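You operate a simulated robot arm through the tools that you are given. There is no shell and no other tool. Be economical: measure what you need, move in short steps, check, and stop when the job is done.

You run a simulated robot arm. Do the job below in one go: nothing can be reset, and whatever is moved stays where it is left.

Task
Test the clamped valve, then the clamped cap, at the high band.
Fine: close the vent valve, pump into the band and wait for the result; drain, close the drain valve, turn the size switch to small and test again; open the vent valve last; leave them clamped and the other valves and caps alone.

Only the result counts: the job must be done as asked and must still hold three seconds after the hand-in. Knocking over, shifting, dropping, spilling or breaking anything else fails it. A push-on lid holds only when it is set on centred and level and pressed home; a screw cap is set on level and turned clockwise until tight.

Robot
A 6-joint arm with a fingered hand, hanging from a carriage that runs on a gantry, over the field with the corners [-2.428, 1.265], [-2.46, -0.015], [0.139, -0.081], [0.171, 1.199] (x, y) and turns from -6.318 to 5.672 rad about z. Base frame: it is fixed where the carriage stands at the start and does not move with it; the origin is on the floor, on the carriage's upright axis, x ahead of it, y to its left, z up. Units: m, rad, N and s.
With the tool pointing down near the work surface it reaches from about 0.26 to 0.76 m from the robot's upright axis, wherever it stands. Its first joint turns from -2.897 to 2.897 rad. Places, roughly: drain valve of the test rig [0.8, -0.1, 0.8]; long clamp bar of the test rig [1, 0, 1]; short clamp bar of the test rig [1, 0.3, 0.9]; size switch of the test rig [0.8, 0.1, 0.9]; test cap in blue (8x8x5 cm) [1.2, -1.7, 1.3]; test cap in grey (8x8x5 cm) [0.9, 0.3, 0.9]; test cap in teal [1.25, -1.5, 1.25]; valve with the green lever [1.25, -1.5, 1]; valve with the orange lever [1.25, -1.5, 1]; valve with the purple lever [1.25, -1.75, 1]. Payload 4 kg.
The tool frame sits at the grasp point between the pads (the TCP): z along the fingers, y along the line on which they close. The tips reach 0.03 m beyond it. Largest opening 0.104 m; the body of the gripper starts 0.035 m behind the TCP. The gripper is a hand of 5 fingers: y runs from the thumb to the fingers, the wrist lies at [-0.015, -0.113, -0.19] in the tool frame.
Orientation is that of the tool frame in the base frame, as a unit quaternion [x, y, z, w]. With the fingers straight down and the wrist toward the robot, the tool's x, y and z point along [0, 1, 0], [1, 0, 0] and [0, 0, -1] of the base frame.

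Tools
- The arm moves only by the tool servo_tool. Its argument "increments" is a list that holds one entry, the list of rows, each a list of 6 numbers: the shift along the tool's x, y, z in m, then the turn, a rotation vector about the tool's x, y, z in rad. In form: [[[x, y, z, rx, ry, rz], ...]]. A call has 1 to 12 rows; each row shifts and turns the commanded pose from where the row before left it, along the tool's axes as they then stand. A row lasts 0.2 s, in which the tool goes at most 0.05 m and 0.15 rad; a call with a longer step from one row to the next is refused whole. Where a pose cannot be reached the arm comes as near as it can. A force on the tool above 40 N (or 10 N above the force at the start of the call, whichever is more), or a blocked arm, ends the call early, and 0.2 s more pass. In this call time passes only in rows, and 0.2 s behind the last. It gives the time, the measured TCP pose, the force on the tool (base axes), the opening and the grip force at its end, in the units of the frame above (readings bear some noise), with the torque about the TCP (base axes, N m) and any sound that the robot's microphone picked up.
- Cameras (640 x 400 px; columns grow to the right, rows downward): "scene" is now at [0.283, 0.0002, 1.5996]; the picture's right is [-0.18, -0.98, 0.00], its down [-0.68, 0.12, -0.72] and it looks along [0.71, -0.13, -0.69] (base axes); focal length 250 px, centre (320, 200). "wrist" rides on the gripper at [0.06, -0.083, -0.119] in the tool frame; the picture's right is [-0.79, 0.29, -0.54], its down [-0.56, -0.71, 0.44] and it looks along [-0.26, 0.65, 0.72] (tool axes); focal length 234 px, centre (320, 200). There is no depth. A picture from a camera that has moved, and an enlarged one, comes with that camera's place and axes in the base frame and with its lens. The place of the scene camera against the robot may be out by one fixed shift of up to 0.018 m in any direction.
- camera(camera): a new picture of that camera. It takes no simulated time.
- move_column(by): slides the trunk up (or, below 0, down) by that many m; the arm and the scene camera ride with it, the base frame stays. It gives what a move gives, with no picture.
- base_move(legs): drives the robot by 1 to 6 legs, each [ahead, left, turn to the left] in m, m and rad, along the robot's own axes; the way and the turn of a leg run together, so that a leg with both is an arc; at most 1.5 m and 3.142 rad a leg. The arm and the cameras ride along, it lands a little off, and it stops where it bumps. It keeps to its track: a leg is cut to what the track allows. It gives what a move gives.
- finger_targets(index, middle, ring, little, thumb_bend, thumb_turn): sets how far each is bent, from 0 (flat) to 100 (curled in); at 30 the hand is open as for a grip, at 70 the pads meet at the TCP. One left out holds its place. A second passes; each finger stops where it meets its share of the squeeze, and holds until it gets a number again. It is the only way to open and close the hand. It gives what a move gives, with no picture; readings hold the bend of each and the force on index, middle, ring, little, thumb and palm. thumb_turn goes from beside the hand (0) to across from the fingers (100), as for a grip.
- head_to(pan, tilt): turns the head with the scene camera to pan (to the left, within 2.705 rad either way) and tilt (down, from -0.506 to 1.204), counted from straight ahead of the robot. It gives what a move gives.
- close_up(camera, box): a new picture of the part [left, top, right, bottom] of that camera's present view, enlarged. It takes no simulated time.
- close_job(): hands the job in; it is judged then, once.

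Go step by step. Nothing tells you exact positions but the pictures and the camera data: compare them with the known pose of the tool, close in by small moves and look again before you grip or let go. The budget is 120 turns and 90 pictures, counting those below and the enlarged ones. Unless the task says otherwise, let go and move clear before handing in, and close with one line.

The tools are called after ">>>" by a JSON object that holds its "op" and its "data". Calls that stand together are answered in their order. servo_tool: Moves the arm, as the interface text tells. Its arguments: {"type":"object","properties":{"increments":{"type":"array","items":{"type":"array","items":{"type":"array","items":{"type":"number"}}}}},"required":["increments"]} The other tools are called the same way: move_column (by) slides the trunk up or down; finger_targets (index, middle, ring, little, thumb_bend, thumb_turn) moves the fingers one by one; base_move (legs) drives the base; head_to (pan, tilt) turns the head that bears the scene camera; camera (camera) takes a picture; close_up (camera, box) takes an enlarged picture of a part of a camera's view; close_job () hands the job in.

At the start:

```text
clock: 0.0
tool_pos: [0.6598, 0.0895, 1.3351]
tool_rot: [0.707, 0.707, 0.0, 0.001]
force: [-0.3, 0.4, -0.2]
wrist_torque: [0.03, -0.03, 0.0]
width: 0.1035
grasp_force: 0.0
shape: jaw
bend: [30.0, 30.0, 30.0, 30.0, 30.0, 97.0]
finger forces: [0.0, 0.1, 0.1, 0.0, 0.1, 0.1]
trunk travel left (down, up): [-0.304, 0.294]
robot x, y, heading: [0.0014, 0.0017, 0.001]
head pan, tilt: [-0.176, 0.763]
```

scene: 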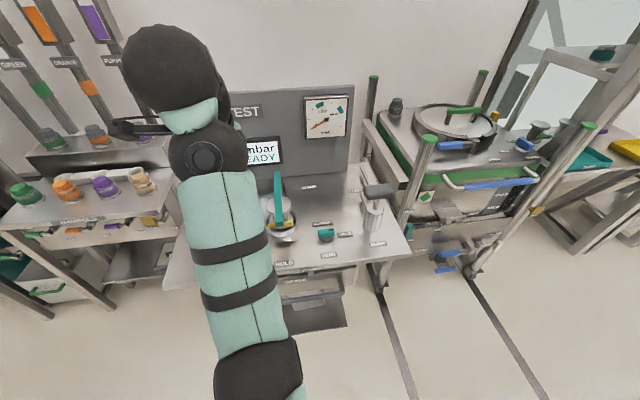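
wrist: 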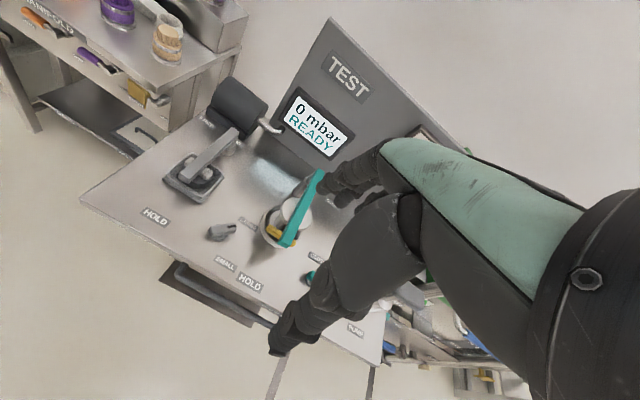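

I see the test rig with a screen reading "0 mbar READY", a gauge chart, a pump, a drain valve and a size switch. I'll take enlarged pictures to read the labels first.

>>> {"op": "close_up", "data": {"camera": "scene", "box": [240, 80, 420, 270]}}

>>> {"op": "close_up", "data": {"camera": "wrist", "box": [130, 70, 400, 350]}}

>>> {"op": "close_up", "data": {"camera": "scene", "box": [295, 85, 360, 145]}}

```text
2.11 times, centred on (330, 175) of scene
camera zoom: at [0.283, 0.0002, 1.5996], right [-0.18, -0.98, 0.0], down [-0.68, 0.12, -0.72], along [0.71, -0.13, -0.69], focal length 525 px, centre (299, 253)
```

zoom: 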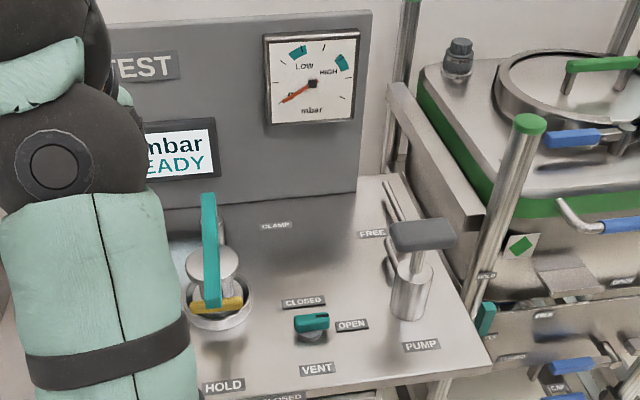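

```text
1.43 times, centred on (265, 210) of wrist
camera zoom: at [0.5759, 0.1494, 1.4535], right [0.29, -0.79, 0.54], down [-0.7, -0.56, -0.44], along [0.65, -0.26, -0.72], focal length 334 px, centre (399, 186)
```

zoom: 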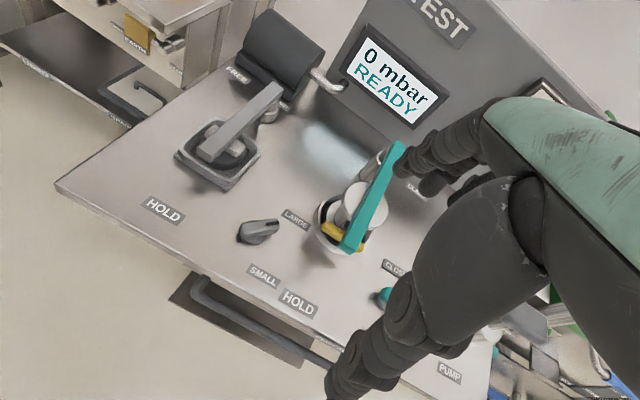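

```text
6.67 times, centred on (328, 115) of scene
camera zoom: at [0.283, 0.0002, 1.5996], right [-0.18, -0.98, 0.0], down [-0.68, 0.12, -0.72], along [0.71, -0.13, -0.69], focal length 1663 px, centre (270, 767)
```

zoom: 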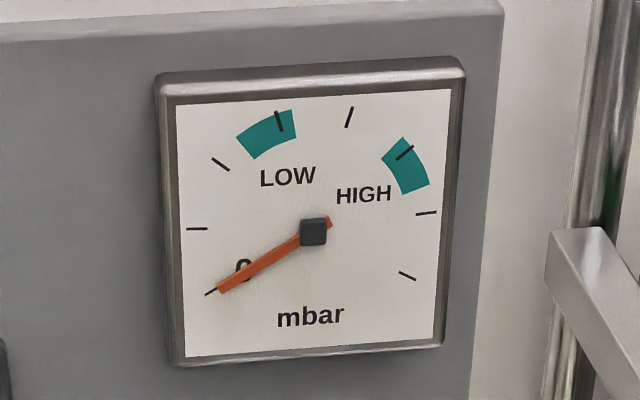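

The vent valve is near [0.85,-0.125,0.87], with the pump to its right. I'll back off and turn so the arm no longer hides the rig, and get a clear view of the front.

>>> {"op": "base_move", "data": {"legs": [[-0.3, 0, 0], [0, 0, 0.8]]}}

>>> {"op": "head_to", "data": {"pan": -0.8, "tilt": 0.6}}

>>> {"op": "camera", "data": {"camera": "scene"}}

```text
clock: 4.1
tool_pos: [0.113, 0.5232, 1.3379]
tool_rot: [0.397, 0.918, 0.002, 0.0]
force: [-1.5, 0.1, 0.1]
wrist_torque: [0.01, -0.01, 0.02]
width: 0.1035
grasp_force: 0.2
shape: jaw
bend: [30.0, 30.0, 30.0, 30.0, 30.0, 97.0]
finger forces: [0.0, 0.0, 0.0, 0.1, 0.0, 0.0]
trunk travel left (down, up): [-0.304, 0.294]
robot x, y, heading: [-0.3101, 0.0008, 0.758]
head pan, tilt: [-0.176, 0.763]
stopped in leg 2: the robot was blocked; the commanded pose is now the measured one
```

```text
clock: 5.1
tool_pos: [0.1118, 0.5247, 1.3378]
tool_rot: [0.396, 0.918, 0.003, 0.0]
force: [-0.9, 0.9, 0.2]
wrist_torque: [0.04, -0.02, 0.01]
width: 0.1036
grasp_force: 0.1
shape: jaw
bend: [30.0, 30.0, 30.0, 30.0, 30.0, 97.0]
finger forces: [0.0, 0.0, 0.1, 0.1, 0.1, 0.0]
trunk travel left (down, up): [-0.304, 0.294]
robot x, y, heading: [-0.3115, 0.0001, 0.753]
head pan, tilt: [-0.799, 0.6]
```

```text
84 pictures are left
camera scene: at [-0.0721, 0.1535, 1.6145], right [-0.04, -1.0, 0.0], down [-0.56, 0.03, -0.83], along [0.83, -0.03, -0.56], focal length 250 px, centre (320, 200)
```

scene: 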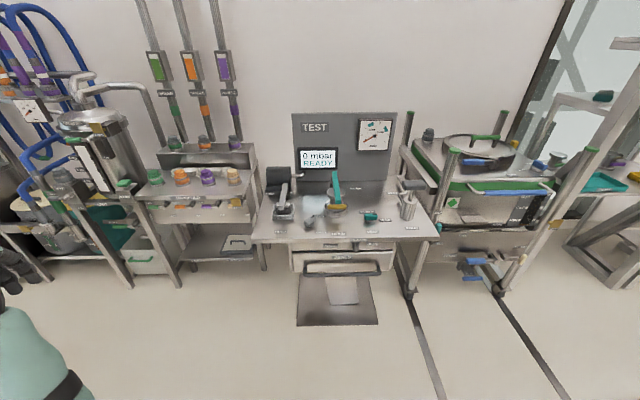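

The rig is now clear of the arm. I'll zoom in on it and also on the left, where the turn was blocked.

>>> {"op": "close_up", "data": {"camera": "scene", "box": [245, 105, 445, 230]}}

>>> {"op": "close_up", "data": {"camera": "scene", "box": [250, 170, 400, 270]}}

>>> {"op": "camera", "data": {"camera": "wrist"}}

```text
3.20 times, centred on (345, 168) of scene
camera zoom: at [-0.0721, 0.1535, 1.6145], right [-0.04, -1.0, 0.0], down [-0.56, 0.03, -0.83], along [0.83, -0.03, -0.56], focal length 798 px, centre (240, 304)
```

zoom: 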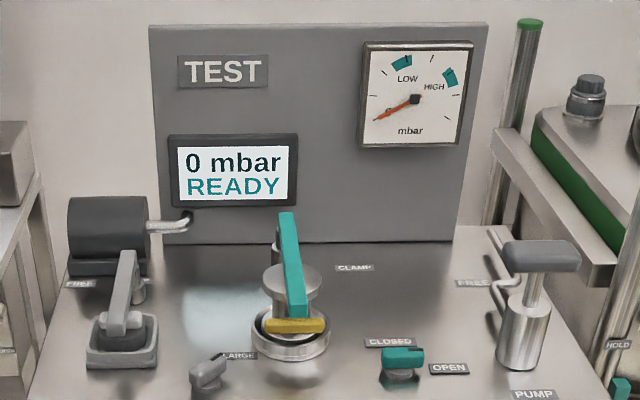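

```text
4.00 times, centred on (325, 220) of scene
camera zoom: at [-0.0721, 0.1535, 1.6145], right [-0.04, -1.0, 0.0], down [-0.56, 0.03, -0.83], along [0.83, -0.03, -0.56], focal length 998 px, centre (300, 120)
```

zoom: 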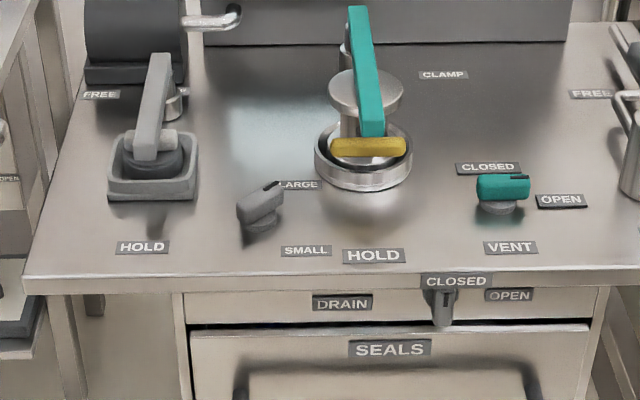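

```text
81 pictures are left
camera wrist: at [0.0094, 0.51, 1.4565], right [0.75, -0.38, 0.54], down [-0.13, -0.89, -0.44], along [0.65, 0.26, -0.71], focal length 234 px, centre (320, 200)
```

wrist: 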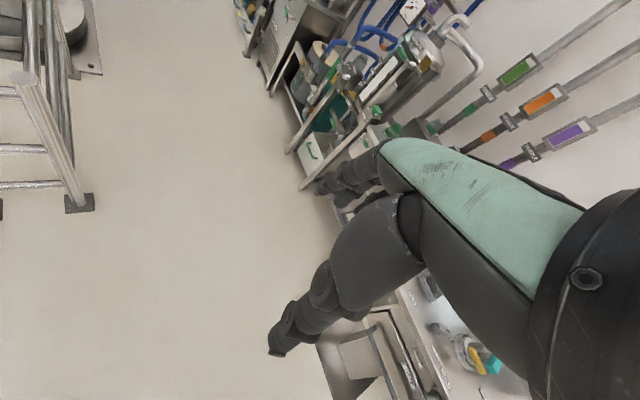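

Switch points to LARGE, vent to OPEN and drain appears CLOSED (lever up). I'll drive in front of the rig's right half.

>>> {"op": "base_move", "data": {"legs": [[0, 0, -0.757], [0.4, -0.03, 0]]}}

>>> {"op": "head_to", "data": {"pan": -0.2, "tilt": 0.8}}

>>> {"op": "finger_targets", "data": {"index": 70, "middle": 100, "ring": 100, "little": 100, "thumb_bend": 70}}

>>> {"op": "camera", "data": {"camera": "wrist"}}

>>> {"op": "camera", "data": {"camera": "scene"}}

```text
clock: 9.6
tool_pos: [0.7433, 0.0626, 1.3351]
tool_rot: [0.706, 0.708, 0.0, 0.001]
force: [-0.2, -0.6, -0.2]
wrist_torque: [0.04, 0.02, 0.01]
width: 0.1038
grasp_force: 0.0
shape: jaw
bend: [30.0, 30.0, 30.0, 30.0, 30.0, 97.0]
finger forces: [0.0, 0.0, 0.0, 0.0, 0.0, 0.0]
trunk travel left (down, up): [-0.304, 0.294]
robot x, y, heading: [0.0833, -0.0254, 0.003]
head pan, tilt: [-0.799, 0.6]
```

```text
clock: 10.6
tool_pos: [0.7449, 0.0637, 1.3338]
tool_rot: [0.706, 0.708, 0.001, 0.0]
force: [-0.1, -1.1, -0.3]
wrist_torque: [-0.02, -0.03, 0.03]
width: 0.1037
grasp_force: 0.0
shape: jaw
bend: [30.0, 30.0, 30.0, 30.0, 30.0, 97.0]
finger forces: [0.1, 0.0, 0.0, 0.1, 0.0, 0.1]
trunk travel left (down, up): [-0.304, 0.294]
robot x, y, heading: [0.0859, -0.0263, 0.004]
head pan, tilt: [-0.201, 0.799]
```

```text
clock: 11.6
tool_pos: [0.7451, 0.0631, 1.3359]
tool_rot: [0.706, 0.708, 0.0, 0.0]
force: [0.4, 0.7, 1.1]
wrist_torque: [-0.01, 0.02, 0.01]
width: 0.0015
grasp_force: 0.1
shape: fingers
bend: [70.0, 100.0, 100.0, 100.0, 70.0, 97.0]
finger forces: [0.1, 0.0, 0.0, 0.1, 0.0, 0.1]
trunk travel left (down, up): [-0.304, 0.294]
robot x, y, heading: [0.0861, -0.0305, 0.002]
head pan, tilt: [-0.201, 0.799]
```

```text
80 pictures are left
camera wrist: at [0.6611, 0.1237, 1.4535], right [0.29, -0.79, 0.54], down [-0.7, -0.56, -0.44], along [0.65, -0.26, -0.72], focal length 234 px, centre (320, 200)
```

wrist: 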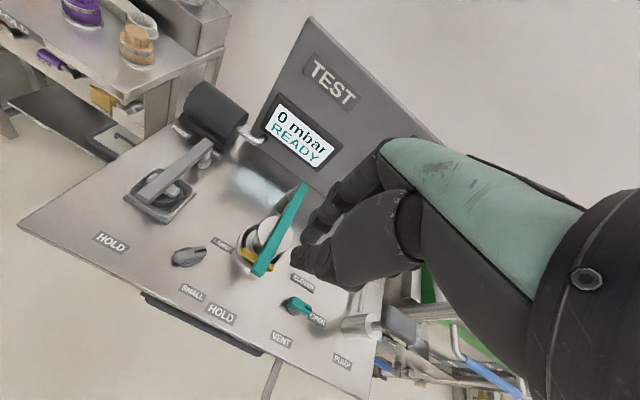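

```text
79 pictures are left
camera scene: at [0.3664, -0.0276, 1.5966], right [-0.2, -0.98, 0.0], down [-0.7, 0.14, -0.7], along [0.68, -0.14, -0.72], focal length 250 px, centre (320, 200)
```

scene: 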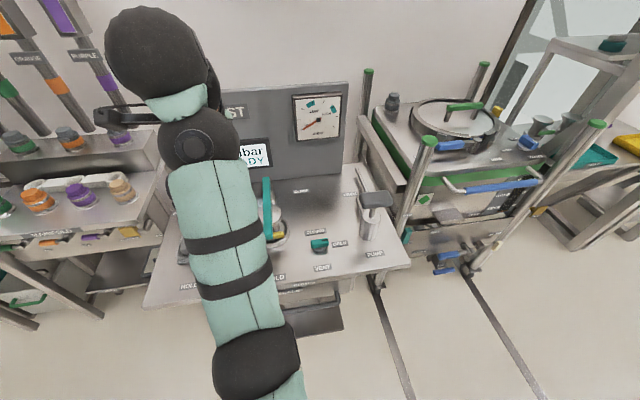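

I have a finger pinch for pushing, and the vent knob is around [0.843,-0.125]. I'll zoom in on it to size the bar.

>>> {"op": "close_up", "data": {"camera": "wrist", "box": [220, 230, 400, 370]}}

>>> {"op": "close_up", "data": {"camera": "scene", "box": [260, 170, 420, 280]}}

```text
2.86 times, centred on (310, 300) of wrist
camera zoom: at [0.6611, 0.1237, 1.4535], right [0.29, -0.79, 0.54], down [-0.7, -0.56, -0.44], along [0.65, -0.26, -0.72], focal length 669 px, centre (349, -86)
```

zoom: 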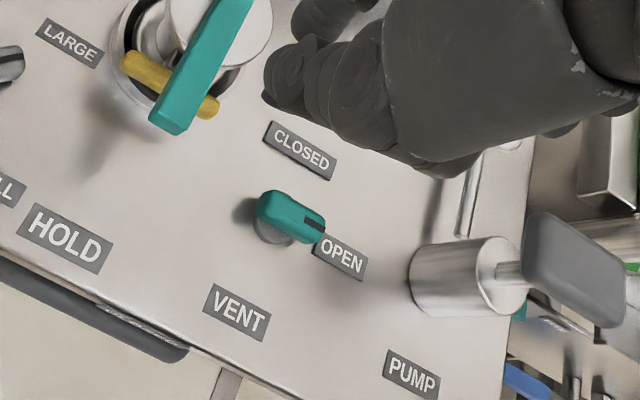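

```text
3.64 times, centred on (340, 225) of scene
camera zoom: at [0.3664, -0.0276, 1.5966], right [-0.2, -0.98, 0.0], down [-0.7, 0.14, -0.7], along [0.68, -0.14, -0.72], focal length 907 px, centre (247, 109)
```

zoom: 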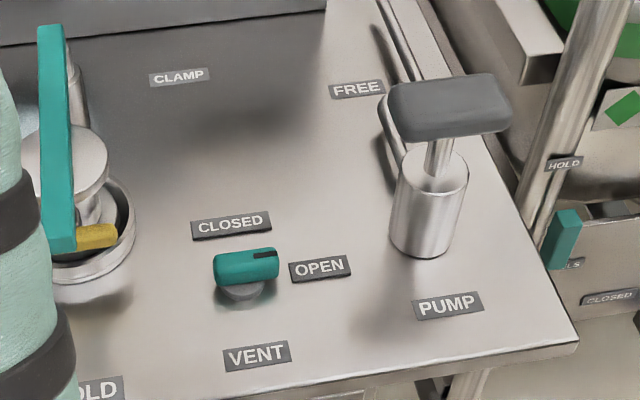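

I'll bring the hand right of and in front of the vent knob, coming down to about 8 cm above the knob.

>>> {"op": "servo_tool", "data": {"increments": [[[-0.0442, 0.006, 0, 0, 0, 0], [-0.0442, 0.006, 0, 0, 0, 0], [-0.0442, 0.006, 0, 0, 0, 0], [-0.0442, 0.006, 0, 0, 0, 0], [-0.0442, 0.004, 0, 0, 0, 0], [0, 0, 0.048, 0, 0, 0], [0, 0, 0.048, 0, 0, 0], [0, 0, 0.048, 0, 0, 0], [0, 0, 0.048, 0, 0, 0], [0, 0, 0.048, 0, 0, 0], [0, 0, 0.048, 0, 0, 0], [0, 0, 0.048, 0, 0, 0]]]}}

>>> {"op": "camera", "data": {"camera": "wrist"}}

>>> {"op": "camera", "data": {"camera": "scene"}}

```text
clock: 14.2
tool_pos: [0.7451, -0.1387, 1.0969]
tool_rot: [0.706, 0.708, 0.001, 0.0]
force: [-0.6, 0.7, 0.3]
wrist_torque: [0.0, 0.01, -0.01]
width: 0.0014
grasp_force: 0.0
shape: fingers
bend: [70.0, 100.0, 100.0, 100.0, 70.0, 97.0]
finger forces: [0.0, 0.0, 0.0, 0.0, 0.0, 0.0]
out of reach, approached as far as the arm can: row 9, 10, 11, 12
trunk travel left (down, up): [-0.304, 0.294]
robot x, y, heading: [0.0841, -0.0282, 0.001]
head pan, tilt: [-0.201, 0.799]
```

```text
76 pictures are left
camera wrist: at [0.6599, -0.0767, 1.2153], right [0.29, -0.79, 0.54], down [-0.7, -0.56, -0.44], along [0.65, -0.26, -0.72], focal length 234 px, centre (320, 200)
```

wrist: 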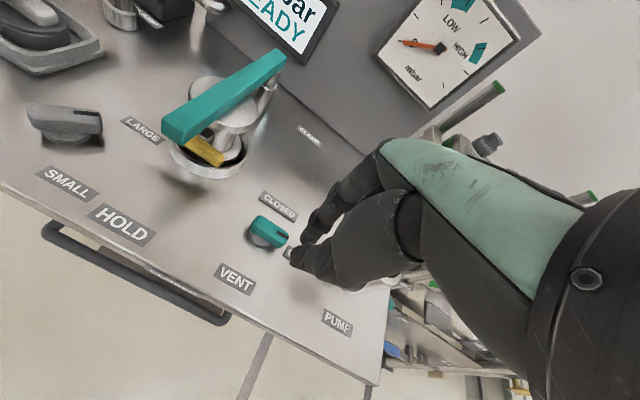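

```text
75 pictures are left
camera scene: at [0.3667, -0.0277, 1.5967], right [-0.2, -0.98, 0.0], down [-0.7, 0.14, -0.7], along [0.68, -0.14, -0.72], focal length 250 px, centre (320, 200)
```

scene: 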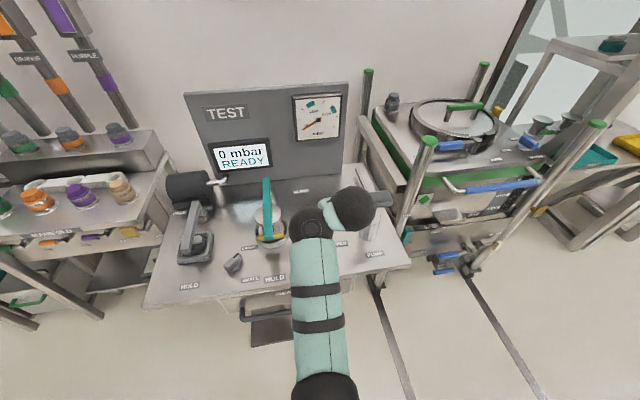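

The arm is out of reach at this trunk height, so I'll lower the trunk by 0.15 m.

>>> {"op": "move_column", "data": {"by": -0.15}}

>>> {"op": "camera", "data": {"camera": "wrist"}}

```text
clock: 15.9
tool_pos: [0.7428, -0.1366, 0.9464]
tool_rot: [0.707, 0.708, 0.001, 0.001]
force: [0.1, 0.0, -0.4]
wrist_torque: [0.01, -0.01, -0.02]
width: 0.0014
grasp_force: 0.1
shape: fingers
bend: [70.0, 100.0, 100.0, 100.0, 70.0, 97.0]
finger forces: [0.0, 0.0, 0.0, 0.0, 0.0, 0.1]
trunk travel left (down, up): [-0.154, 0.444]
robot x, y, heading: [0.0853, -0.0263, 0.002]
head pan, tilt: [-0.201, 0.799]
```

```text
74 pictures are left
camera wrist: at [0.6598, -0.0766, 1.0653], right [0.29, -0.79, 0.54], down [-0.7, -0.56, -0.44], along [0.65, -0.26, -0.72], focal length 234 px, centre (320, 200)
```

wrist: 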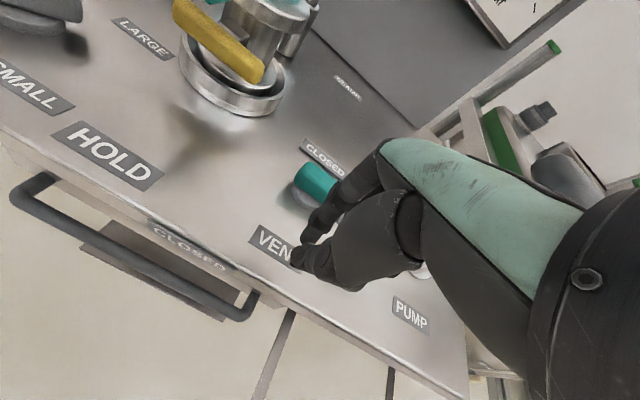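

The trunk drop worked. The fingertip is in front of the knob, so I'll sidestep right and down in small moves.

>>> {"op": "servo_tool", "data": {"increments": [[[-0.012, 0, 0, 0, 0, 0], [-0.012, 0, 0, 0, 0, 0], [0, 0, 0.015, 0, 0, 0], [0, 0, 0.015, 0, 0, 0]]]}}

>>> {"op": "close_up", "data": {"camera": "wrist", "box": [220, 130, 440, 300]}}

```text
clock: 16.9
tool_pos: [0.7317, -0.1471, 0.9328]
tool_rot: [0.707, 0.707, 0.001, 0.0]
force: [-0.9, -0.1, -0.9]
wrist_torque: [0.02, 0.01, 0.03]
width: 0.0016
grasp_force: 0.1
shape: fingers
bend: [70.0, 100.0, 100.0, 100.0, 70.0, 97.0]
finger forces: [0.1, 0.0, 0.0, 0.1, 0.0, 0.0]
out of reach, approached as far as the arm can: row 2, 3, 4
trunk travel left (down, up): [-0.154, 0.444]
robot x, y, heading: [0.0838, -0.0281, 0.004]
head pan, tilt: [-0.201, 0.799]
```

```text
2.35 times, centred on (330, 215) of wrist
camera zoom: at [0.6472, -0.0865, 1.0513], right [0.29, -0.79, 0.54], down [-0.7, -0.56, -0.44], along [0.65, -0.26, -0.72], focal length 551 px, centre (296, 165)
```

zoom: 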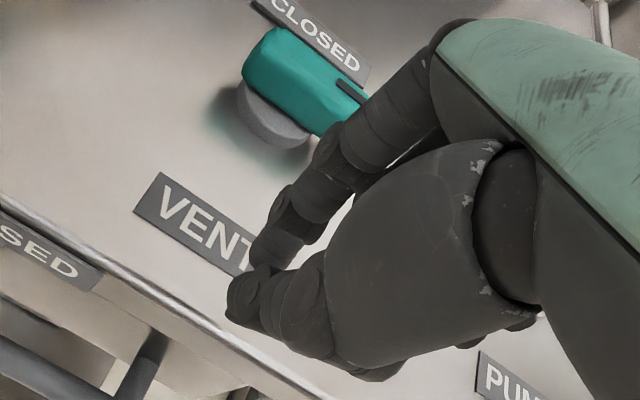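

Still short of reach. I'll lift the hand, lower the trunk further and drive a little closer.

>>> {"op": "servo_tool", "data": {"increments": [[[0, 0, -0.045, 0, 0, 0], [0, 0, -0.045, 0, 0, 0], [0, 0, -0.045, 0, 0, 0]]]}}

>>> {"op": "base_move", "data": {"legs": [[0.05, -0.03, 0]]}}

>>> {"op": "move_column", "data": {"by": -0.11}}

```text
clock: 17.7
tool_pos: [0.7334, -0.1478, 1.067]
tool_rot: [0.706, 0.708, 0.001, 0.0]
force: [-0.3, -0.4, -0.5]
wrist_torque: [0.0, 0.01, 0.0]
width: 0.0014
grasp_force: 0.1
shape: fingers
bend: [70.0, 100.0, 100.0, 100.0, 70.0, 97.0]
finger forces: [0.1, 0.1, 0.0, 0.1, 0.0, 0.0]
trunk travel left (down, up): [-0.154, 0.444]
robot x, y, heading: [0.0812, -0.0255, 0.004]
head pan, tilt: [-0.201, 0.799]
```

```text
clock: 18.7
tool_pos: [0.7847, -0.1768, 1.0677]
tool_rot: [0.706, 0.709, 0.001, 0.001]
force: [-0.4, -0.6, 0.2]
wrist_torque: [-0.02, 0.0, 0.01]
width: 0.0013
grasp_force: 0.0
shape: fingers
bend: [70.0, 100.0, 100.0, 100.0, 70.0, 97.0]
finger forces: [0.0, 0.0, 0.0, 0.0, 0.1, 0.1]
trunk travel left (down, up): [-0.154, 0.444]
robot x, y, heading: [0.1353, -0.0545, -0.001]
head pan, tilt: [-0.201, 0.799]
```

```text
clock: 20.1
tool_pos: [0.7846, -0.1778, 0.9568]
tool_rot: [0.706, 0.708, 0.001, 0.001]
force: [0.3, -0.2, -0.2]
wrist_torque: [0.01, -0.02, -0.01]
width: 0.0014
grasp_force: 0.1
shape: fingers
bend: [70.0, 100.0, 100.0, 100.0, 70.0, 97.0]
finger forces: [0.0, 0.0, 0.1, 0.0, 0.0, 0.0]
trunk travel left (down, up): [-0.044, 0.554]
robot x, y, heading: [0.1358, -0.0588, 0.003]
head pan, tilt: [-0.201, 0.799]
```

Now I'll lower to the knob's height just in front of its right end.

>>> {"op": "servo_tool", "data": {"increments": [[[0.016, 0, 0, 0, 0, 0], [0, 0, 0.02, 0, 0, 0], [0, 0, 0.02, 0, 0, 0]]]}}

>>> {"op": "close_up", "data": {"camera": "wrist", "box": [220, 130, 440, 300]}}

>>> {"op": "close_up", "data": {"camera": "scene", "box": [180, 60, 460, 260]}}

```text
clock: 20.9
tool_pos: [0.7834, -0.1621, 0.9163]
tool_rot: [0.706, 0.708, 0.001, 0.001]
force: [-0.2, -0.1, 1.2]
wrist_torque: [0.01, -0.01, 0.0]
width: 0.0016
grasp_force: 0.1
shape: fingers
bend: [70.0, 100.0, 100.0, 100.0, 70.0, 97.0]
finger forces: [0.1, 0.1, 0.0, 0.0, 0.0, 0.0]
trunk travel left (down, up): [-0.044, 0.554]
robot x, y, heading: [0.1369, -0.0558, 0.003]
head pan, tilt: [-0.201, 0.799]
```

```text
2.35 times, centred on (330, 215) of wrist
camera zoom: at [0.6999, -0.1022, 1.0343], right [0.29, -0.79, 0.54], down [-0.7, -0.56, -0.44], along [0.65, -0.26, -0.72], focal length 551 px, centre (296, 165)
```

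zoom: 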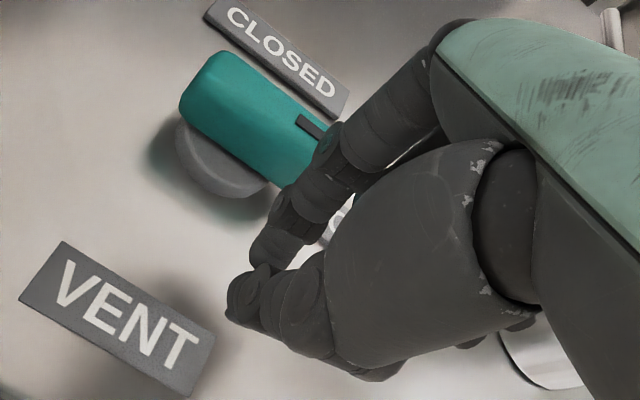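

```text
2.00 times, centred on (320, 160) of scene
camera zoom: at [0.417, -0.0567, 1.3366], right [-0.2, -0.98, 0.0], down [-0.7, 0.14, -0.7], along [0.68, -0.14, -0.72], focal length 499 px, centre (320, 280)
```

zoom: 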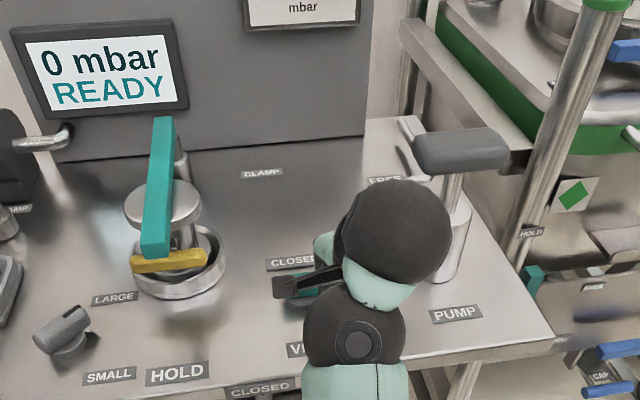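

The fingertip is in front of the right end of the knob. I'll push ahead in small rows.

>>> {"op": "servo_tool", "data": {"increments": [[[0, 0.012, 0, 0, 0, 0], [0, 0.012, 0, 0, 0, 0], [0, 0.012, 0, 0, 0, 0], [0, 0.012, 0, 0, 0, 0]]]}}

>>> {"op": "close_up", "data": {"camera": "wrist", "box": [220, 130, 440, 300]}}

```text
clock: 21.9
tool_pos: [0.8329, -0.1632, 0.9166]
tool_rot: [0.706, 0.708, -0.001, 0.002]
force: [0.2, -0.4, 1.2]
wrist_torque: [-0.01, -0.04, -0.02]
width: 0.0006
grasp_force: 0.2
shape: fingers
bend: [70.0, 100.0, 100.0, 100.0, 70.0, 97.0]
finger forces: [1.2, 0.1, 0.0, 0.0, 0.0, 0.0]
trunk travel left (down, up): [-0.044, 0.554]
robot x, y, heading: [0.1358, -0.057, -0.0]
head pan, tilt: [-0.201, 0.799]
```

```text
2.35 times, centred on (330, 215) of wrist
camera zoom: at [0.7491, -0.1014, 1.0357], right [0.29, -0.79, 0.54], down [-0.7, -0.56, -0.44], along [0.65, -0.26, -0.72], focal length 551 px, centre (296, 165)
```

zoom: 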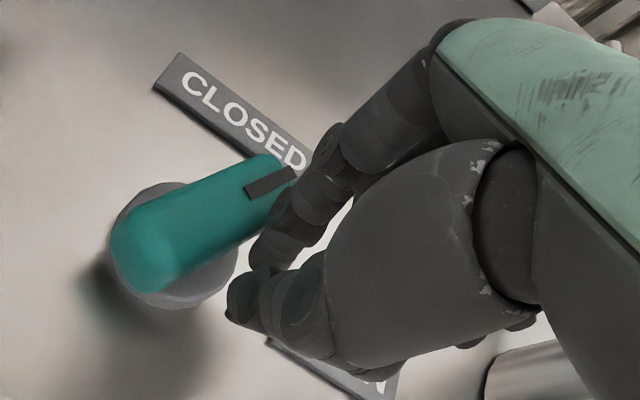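

The knob turns easily, about 50–60° so far. I'll continue forward and then nudge left.

>>> {"op": "servo_tool", "data": {"increments": [[[0, 0.012, 0, 0, 0, 0], [0.004, 0.01, 0, 0, 0, 0], [0.01, 0.003, 0, 0, 0, 0], [0.008, 0, 0, 0, 0, 0]]]}}

>>> {"op": "close_up", "data": {"camera": "wrist", "box": [180, 130, 440, 330]}}

```text
clock: 22.8
tool_pos: [0.8428, -0.1556, 0.9142]
tool_rot: [0.714, 0.701, 0.001, 0.007]
force: [-2.2, -19.8, 1.2]
wrist_torque: [-0.29, 0.06, -0.07]
width: 0.0
grasp_force: 9.3
shape: fingers
bend: [70.0, 100.0, 100.0, 100.0, 69.0, 99.0]
finger forces: [15.4, 0.0, 0.0, 0.1, 3.6, 0.0]
out of reach, approached as far as the arm can: row 1, 2
trunk travel left (down, up): [-0.044, 0.554]
robot x, y, heading: [0.1356, -0.0571, -0.002]
head pan, tilt: [-0.201, 0.799]
stopped in row 4: the force on the tool passed its limit at 44 N (the readings are from after the stop); the commanded pose is now the measured one
```

```text
2.00 times, centred on (310, 230) of wrist
camera zoom: at [0.7585, -0.0927, 1.0323], right [0.27, -0.79, 0.55], down [-0.71, -0.55, -0.44], along [0.65, -0.28, -0.71], focal length 468 px, centre (340, 140)
```

zoom: 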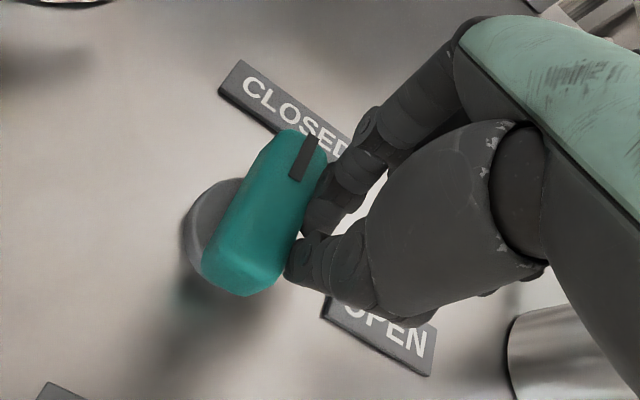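

The knob hit its stop near CLOSED. I'll back off, lift away and check.

>>> {"op": "servo_tool", "data": {"increments": [[[-0.015, 0, 0, 0, 0, 0], [-0.01, -0.02, 0, 0, 0, 0], [0, -0.03, 0, 0, 0, 0], [0, 0, -0.045, 0, 0, 0], [0, 0, -0.045, 0, 0, 0], [0, 0, -0.045, 0, 0, 0], [0, 0, -0.045, 0, 0, 0]]]}}

>>> {"op": "camera", "data": {"camera": "wrist"}}

>>> {"op": "camera", "data": {"camera": "scene"}}

```text
clock: 24.4
tool_pos: [0.7936, -0.1692, 1.0934]
tool_rot: [0.711, 0.703, 0.001, 0.003]
force: [1.6, -0.4, 0.7]
wrist_torque: [-0.01, 0.0, 0.01]
width: 0.0013
grasp_force: 0.1
shape: fingers
bend: [70.0, 100.0, 100.0, 100.0, 70.0, 97.0]
finger forces: [0.0, 0.1, 0.0, 0.0, 0.0, 0.0]
out of reach, approached as far as the arm can: row 7
trunk travel left (down, up): [-0.044, 0.554]
robot x, y, heading: [0.136, -0.0574, 0.001]
head pan, tilt: [-0.201, 0.799]
```

```text
68 pictures are left
camera wrist: at [0.7102, -0.1087, 1.2109], right [0.28, -0.79, 0.55], down [-0.71, -0.55, -0.44], along [0.65, -0.27, -0.71], focal length 234 px, centre (320, 200)
```

wrist: 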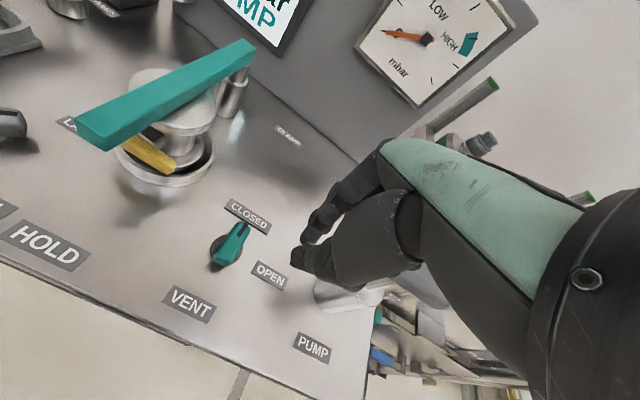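

```text
67 pictures are left
camera scene: at [0.4177, -0.0584, 1.3366], right [-0.2, -0.98, 0.0], down [-0.7, 0.14, -0.7], along [0.68, -0.14, -0.72], focal length 250 px, centre (320, 200)
```

scene: 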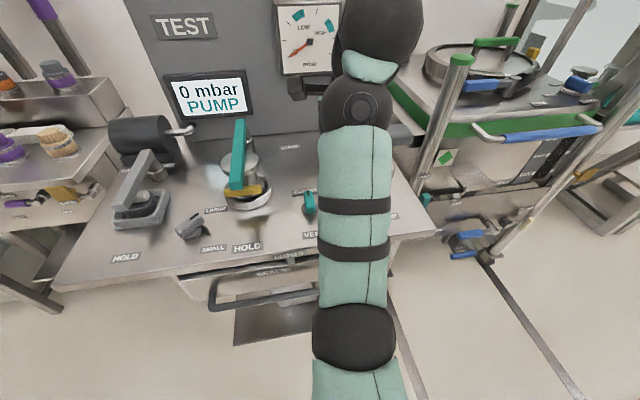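

The screen now says PUMP, so the vent is closed. The pump handle is near [0.855,-0.302,1.06], at the edge of reach. I'll raise the trunk, shift right, and aim and tilt the hand toward it.

>>> {"op": "move_column", "data": {"by": 0.13}}

>>> {"op": "base_move", "data": {"legs": [[0, -0.02, 0]]}}

>>> {"op": "finger_targets", "data": {"index": 70, "middle": 70, "ring": 70, "little": 70, "thumb_bend": 70}}

>>> {"op": "servo_tool", "data": {"increments": [[[0, 0, 0, 0, 0, 0.15], [0, 0, 0, 0, 0, 0.13], [0, 0, 0, -0.13, 0, 0], [0, 0, 0, -0.13, 0, 0], [0, 0, 0, -0.13, 0, 0]]]}}

>>> {"op": "camera", "data": {"camera": "scene"}}

>>> {"op": "camera", "data": {"camera": "wrist"}}

```text
clock: 26.0
tool_pos: [0.7933, -0.1703, 1.2224]
tool_rot: [0.711, 0.703, 0.001, 0.005]
force: [0.0, 0.0, 0.0]
wrist_torque: [0.01, 0.0, 0.01]
width: 0.0014
grasp_force: 0.1
shape: fingers
bend: [70.0, 100.0, 100.0, 100.0, 70.0, 97.0]
finger forces: [0.0, 0.1, 0.1, 0.0, 0.0, 0.1]
trunk travel left (down, up): [-0.174, 0.424]
robot x, y, heading: [0.1349, -0.0546, -0.001]
head pan, tilt: [-0.201, 0.799]
```

```text
clock: 26.8
tool_pos: [0.7936, -0.1891, 1.2233]
tool_rot: [0.711, 0.704, 0.001, 0.005]
force: [0.2, -0.3, -0.8]
wrist_torque: [-0.01, -0.01, 0.01]
width: 0.001
grasp_force: 0.1
shape: fingers
bend: [70.0, 100.0, 100.0, 100.0, 70.0, 97.0]
finger forces: [0.1, 0.0, 0.0, 0.0, 0.1, 0.0]
trunk travel left (down, up): [-0.174, 0.424]
robot x, y, heading: [0.1337, -0.0734, 0.005]
head pan, tilt: [-0.201, 0.799]
```

```text
clock: 27.8
tool_pos: [0.7938, -0.1908, 1.222]
tool_rot: [0.711, 0.703, 0.001, 0.005]
force: [0.3, -1.3, -0.1]
wrist_torque: [0.01, -0.01, -0.02]
width: 0.0014
grasp_force: 0.0
shape: fingers
bend: [70.0, 70.0, 70.0, 70.0, 70.0, 97.0]
finger forces: [0.0, 0.0, 0.0, 0.0, 0.0, 0.0]
trunk travel left (down, up): [-0.174, 0.424]
robot x, y, heading: [0.1349, -0.0751, -0.0]
head pan, tilt: [-0.201, 0.799]
```

```text
clock: 29.0
tool_pos: [0.7933, -0.1898, 1.2227]
tool_rot: [0.786, 0.586, 0.119, 0.16]
force: [0.3, 0.2, 0.5]
wrist_torque: [-0.04, 0.02, 0.0]
width: 0.0012
grasp_force: 0.0
shape: fingers
bend: [70.0, 70.0, 70.0, 70.0, 70.0, 97.0]
finger forces: [0.0, 0.0, 0.0, 0.1, 0.0, 0.0]
trunk travel left (down, up): [-0.174, 0.424]
robot x, y, heading: [0.1363, -0.076, 0.002]
head pan, tilt: [-0.201, 0.799]
```

```text
66 pictures are left
camera scene: at [0.417, -0.0782, 1.4666], right [-0.2, -0.98, 0.0], down [-0.7, 0.14, -0.7], along [0.68, -0.14, -0.72], focal length 250 px, centre (320, 200)
```

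scene: 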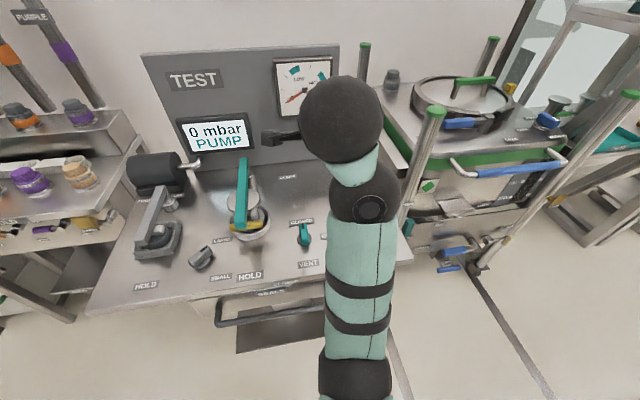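

```text
65 pictures are left
camera wrist: at [0.6917, -0.0965, 1.2991], right [-0.17, -0.77, 0.61], down [-0.62, -0.4, -0.68], along [0.77, -0.5, -0.41], focal length 234 px, centre (320, 200)
```

wrist: 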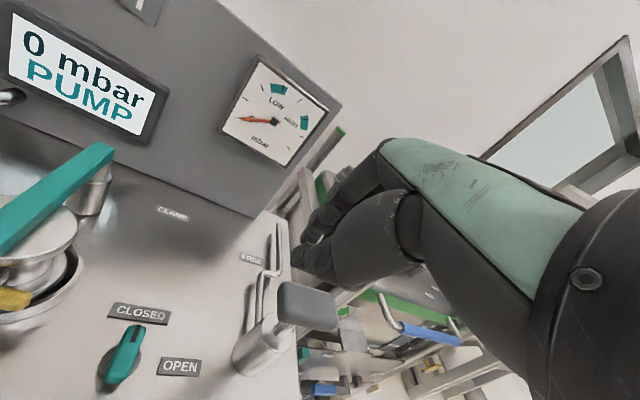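

I've confirmed the handle at about [0.855,-0.303]. I'll move over it and come down to about 4 cm above it.

>>> {"op": "servo_tool", "data": {"increments": [[[-0.0303, 0.0244, 0.0104, 0, 0, 0], [-0.0303, 0.0244, 0.0104, 0, 0, 0], [-0.0303, 0.0244, 0.0104, 0, 0, 0], [0, -0.0176, 0.0415, 0, 0, 0], [0, -0.0137, 0.032, 0, 0, 0]]]}}

>>> {"op": "camera", "data": {"camera": "wrist"}}

>>> {"op": "camera", "data": {"camera": "scene"}}

```text
clock: 30.2
tool_pos: [0.8466, -0.3014, 1.1614]
tool_rot: [0.79, 0.577, 0.117, 0.171]
force: [-0.5, 0.9, -1.0]
wrist_torque: [-0.09, -0.03, -0.04]
width: 0.0011
grasp_force: 0.1
shape: fingers
bend: [70.0, 70.0, 70.0, 70.0, 70.0, 97.0]
finger forces: [0.0, 0.1, 0.1, 0.1, 0.1, 0.1]
out of reach, approached as far as the arm can: row 3, 4, 5
trunk travel left (down, up): [-0.174, 0.424]
robot x, y, heading: [0.1364, -0.0748, 0.001]
head pan, tilt: [-0.201, 0.799]
```

```text
64 pictures are left
camera wrist: at [0.7458, -0.2033, 1.235], right [-0.2, -0.76, 0.62], down [-0.62, -0.39, -0.68], along [0.76, -0.52, -0.39], focal length 234 px, centre (320, 200)
```

wrist: 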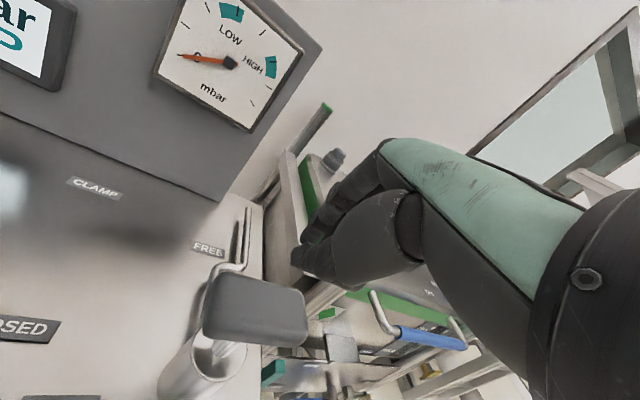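

```text
63 pictures are left
camera scene: at [0.4172, -0.0787, 1.4667], right [-0.2, -0.98, 0.0], down [-0.7, 0.14, -0.7], along [0.68, -0.14, -0.72], focal length 250 px, centre (320, 200)
```

scene: 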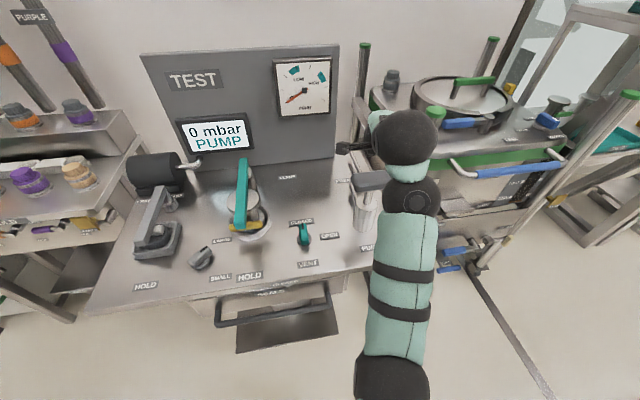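

Hand is over the handle. I'll lower it with the trunk in small steps, which keeps the motion straight down.

>>> {"op": "move_column", "data": {"by": -0.05}}

>>> {"op": "camera", "data": {"camera": "wrist"}}

```text
clock: 31.1
tool_pos: [0.8457, -0.2996, 1.1116]
tool_rot: [0.789, 0.579, 0.116, 0.172]
force: [0.2, 0.2, -0.2]
wrist_torque: [0.06, -0.01, -0.01]
width: 0.0011
grasp_force: 0.1
shape: fingers
bend: [70.0, 70.0, 70.0, 70.0, 70.0, 97.0]
finger forces: [0.1, 0.0, 0.0, 0.1, 0.0, 0.0]
trunk travel left (down, up): [-0.124, 0.474]
robot x, y, heading: [0.1388, -0.0743, 0.0]
head pan, tilt: [-0.201, 0.799]
```

```text
62 pictures are left
camera wrist: at [0.7457, -0.2018, 1.1845], right [-0.2, -0.76, 0.63], down [-0.62, -0.4, -0.68], along [0.76, -0.52, -0.39], focal length 234 px, centre (320, 200)
```

wrist: 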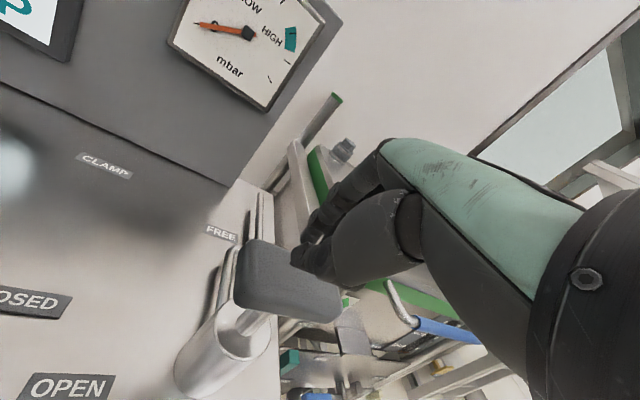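

>>> {"op": "move_column", "data": {"by": -0.025}}

>>> {"op": "camera", "data": {"camera": "wrist"}}

```text
clock: 31.8
tool_pos: [0.846, -0.2985, 1.0863]
tool_rot: [0.789, 0.578, 0.117, 0.174]
force: [-0.4, 0.8, 4.3]
wrist_torque: [0.06, 0.01, -0.03]
width: 0.0
grasp_force: 1.9
shape: fingers
bend: [70.0, 70.0, 70.0, 70.0, 71.0, 97.0]
finger forces: [0.1, 0.1, 0.0, 0.1, 3.5, 0.0]
trunk travel left (down, up): [-0.099, 0.499]
robot x, y, heading: [0.1376, -0.0765, 0.002]
head pan, tilt: [-0.201, 0.799]
```

```text
61 pictures are left
camera wrist: at [0.7456, -0.2018, 1.16], right [-0.2, -0.76, 0.63], down [-0.62, -0.4, -0.68], along [0.76, -0.52, -0.39], focal length 234 px, centre (320, 200)
```

wrist: 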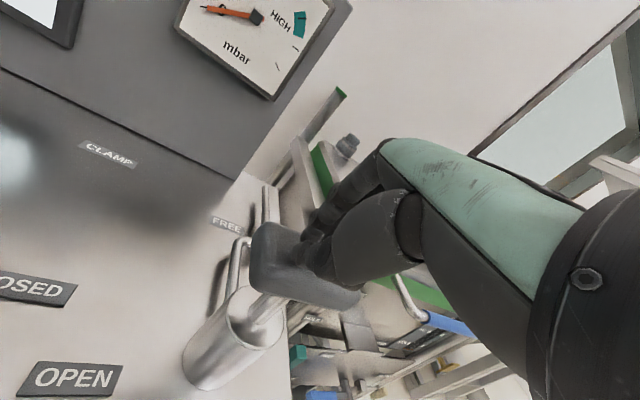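

Contact made (4 N). I'll press down a further 2 cm and read the screen.

>>> {"op": "move_column", "data": {"by": -0.02}}

>>> {"op": "camera", "data": {"camera": "scene"}}

```text
clock: 32.5
tool_pos: [0.8465, -0.2985, 1.0666]
tool_rot: [0.789, 0.578, 0.116, 0.172]
force: [-2.7, 0.9, 7.6]
wrist_torque: [0.09, 0.03, 0.01]
width: 0.0
grasp_force: 4.5
shape: fingers
bend: [69.0, 70.0, 70.0, 70.0, 72.0, 97.0]
finger forces: [0.1, 0.0, 0.0, 0.0, 8.3, 0.1]
trunk travel left (down, up): [-0.079, 0.519]
robot x, y, heading: [0.1344, -0.0789, -0.002]
head pan, tilt: [-0.201, 0.799]
```

```text
60 pictures are left
camera scene: at [0.4175, -0.0783, 1.3717], right [-0.2, -0.98, 0.0], down [-0.7, 0.14, -0.7], along [0.68, -0.14, -0.72], focal length 250 px, centre (320, 200)
```

scene: 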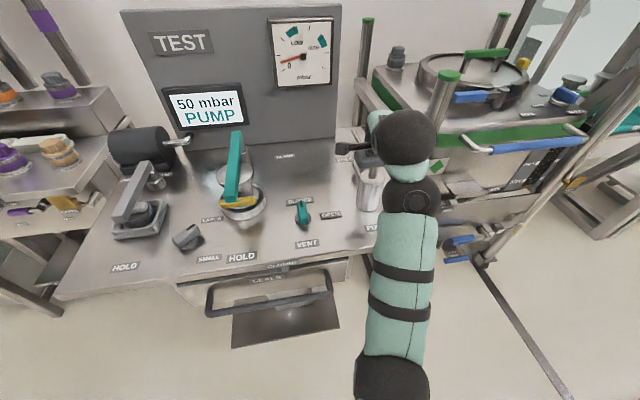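

>>> {"op": "close_up", "data": {"camera": "scene", "box": [265, 15, 340, 90]}}

>>> {"op": "move_column", "data": {"by": -0.02}}

>>> {"op": "close_up", "data": {"camera": "scene", "box": [160, 0, 360, 130]}}

```text
5.33 times, centred on (302, 52) of scene
camera zoom: at [0.4175, -0.0783, 1.3717], right [-0.2, -0.98, 0.0], down [-0.7, 0.14, -0.7], along [0.68, -0.14, -0.72], focal length 1331 px, centre (413, 987)
```

zoom: 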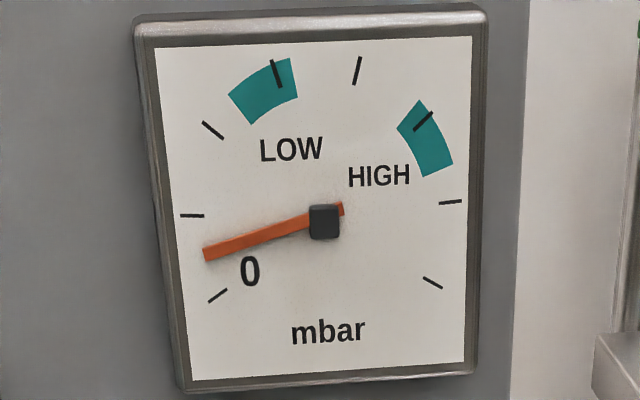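

```text
clock: 33.2
tool_pos: [0.8465, -0.2991, 1.0471]
tool_rot: [0.789, 0.578, 0.116, 0.173]
force: [-3.3, 0.1, 11.9]
wrist_torque: [0.1, -0.05, 0.04]
width: 0.0
grasp_force: 6.3
shape: fingers
bend: [69.0, 70.0, 70.0, 70.0, 73.0, 97.0]
finger forces: [0.0, 0.1, 0.0, 0.1, 13.4, 0.1]
trunk travel left (down, up): [-0.059, 0.539]
robot x, y, heading: [0.1326, -0.0788, 0.002]
head pan, tilt: [-0.201, 0.799]
```

```text
3.08 times, centred on (260, 65) of scene
camera zoom: at [0.4177, -0.0783, 1.3517], right [-0.2, -0.98, 0.0], down [-0.7, 0.14, -0.7], along [0.68, -0.14, -0.72], focal length 768 px, centre (505, 615)
```

zoom: 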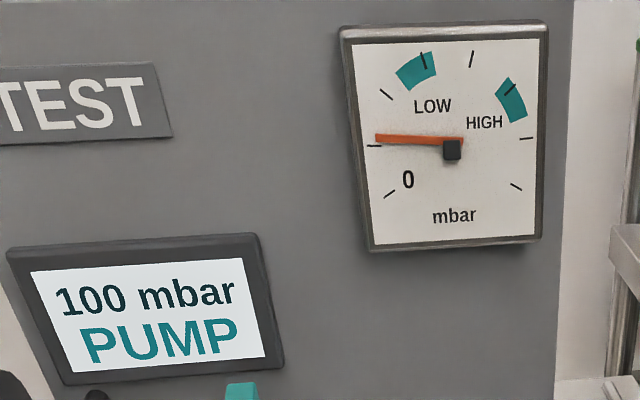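

Ticks are 100 mbar each, so the HIGH band runs from about 485 to 560. I'll press further to find the end of the stroke.

>>> {"op": "move_column", "data": {"by": -0.015}}

>>> {"op": "close_up", "data": {"camera": "scene", "box": [160, 0, 480, 210]}}

```text
clock: 33.8
tool_pos: [0.8479, -0.2989, 1.0316]
tool_rot: [0.789, 0.578, 0.118, 0.174]
force: [-3.4, 0.3, 16.0]
wrist_torque: [0.15, -0.09, 0.03]
width: 0.0003
grasp_force: 9.1
shape: fingers
bend: [68.0, 70.0, 70.0, 70.0, 74.0, 97.0]
finger forces: [0.1, 0.0, 0.0, 0.1, 18.1, 0.0]
trunk travel left (down, up): [-0.044, 0.554]
robot x, y, heading: [0.1338, -0.077, -0.002]
head pan, tilt: [-0.201, 0.799]
```

```text
1.90 times, centred on (320, 105) of scene
camera zoom: at [0.4181, -0.0784, 1.3369], right [-0.2, -0.98, 0.0], down [-0.7, 0.14, -0.7], along [0.68, -0.14, -0.72], focal length 475 px, centre (320, 381)
```

zoom: 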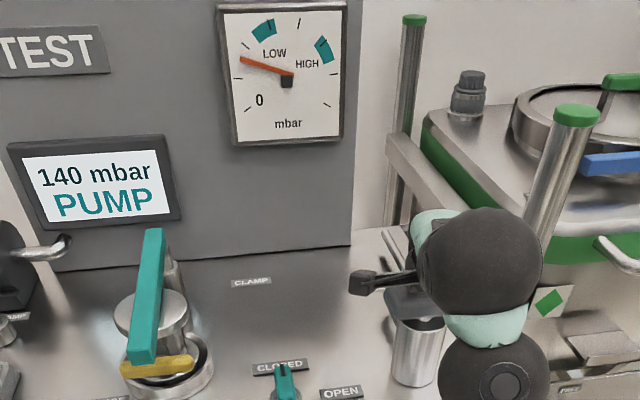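

140 mbar after about 5.5 cm. I'll raise and see whether the handle springs back.

>>> {"op": "move_column", "data": {"by": 0.06}}

>>> {"op": "close_up", "data": {"camera": "scene", "box": [160, 0, 480, 210]}}

>>> {"op": "close_up", "data": {"camera": "wrist", "box": [180, 150, 420, 330]}}

```text
clock: 34.8
tool_pos: [0.8444, -0.2985, 1.0893]
tool_rot: [0.789, 0.579, 0.115, 0.171]
force: [0.1, -1.3, -0.2]
wrist_torque: [0.04, 0.0, 0.01]
width: 0.0009
grasp_force: 0.1
shape: fingers
bend: [70.0, 70.0, 70.0, 70.0, 70.0, 97.0]
finger forces: [0.1, 0.0, 0.0, 0.0, 0.1, 0.0]
trunk travel left (down, up): [-0.104, 0.494]
robot x, y, heading: [0.1368, -0.0738, 0.003]
head pan, tilt: [-0.201, 0.799]
```

```text
1.90 times, centred on (320, 105) of scene
camera zoom: at [0.4171, -0.0781, 1.3965], right [-0.2, -0.98, 0.0], down [-0.7, 0.14, -0.7], along [0.68, -0.14, -0.72], focal length 475 px, centre (320, 381)
```

zoom: 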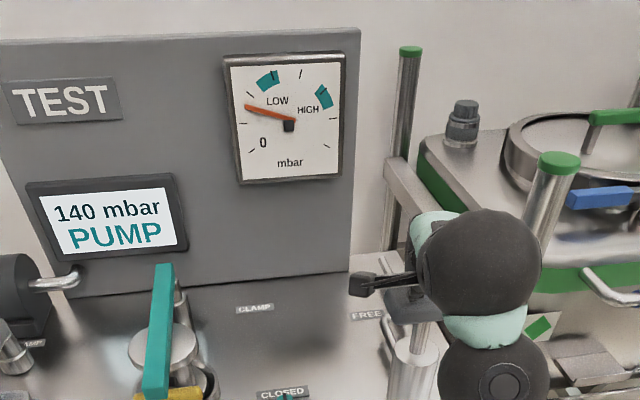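

```text
2.22 times, centred on (300, 240) of wrist
camera zoom: at [0.7455, -0.2018, 1.1633], right [-0.19, -0.76, 0.63], down [-0.62, -0.4, -0.67], along [0.76, -0.52, -0.39], focal length 520 px, centre (364, 111)
```

zoom: 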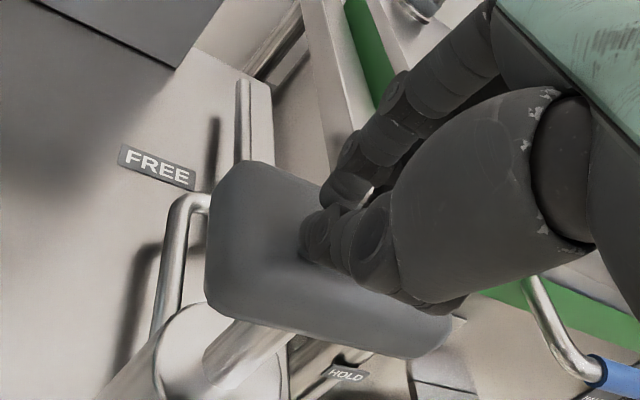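

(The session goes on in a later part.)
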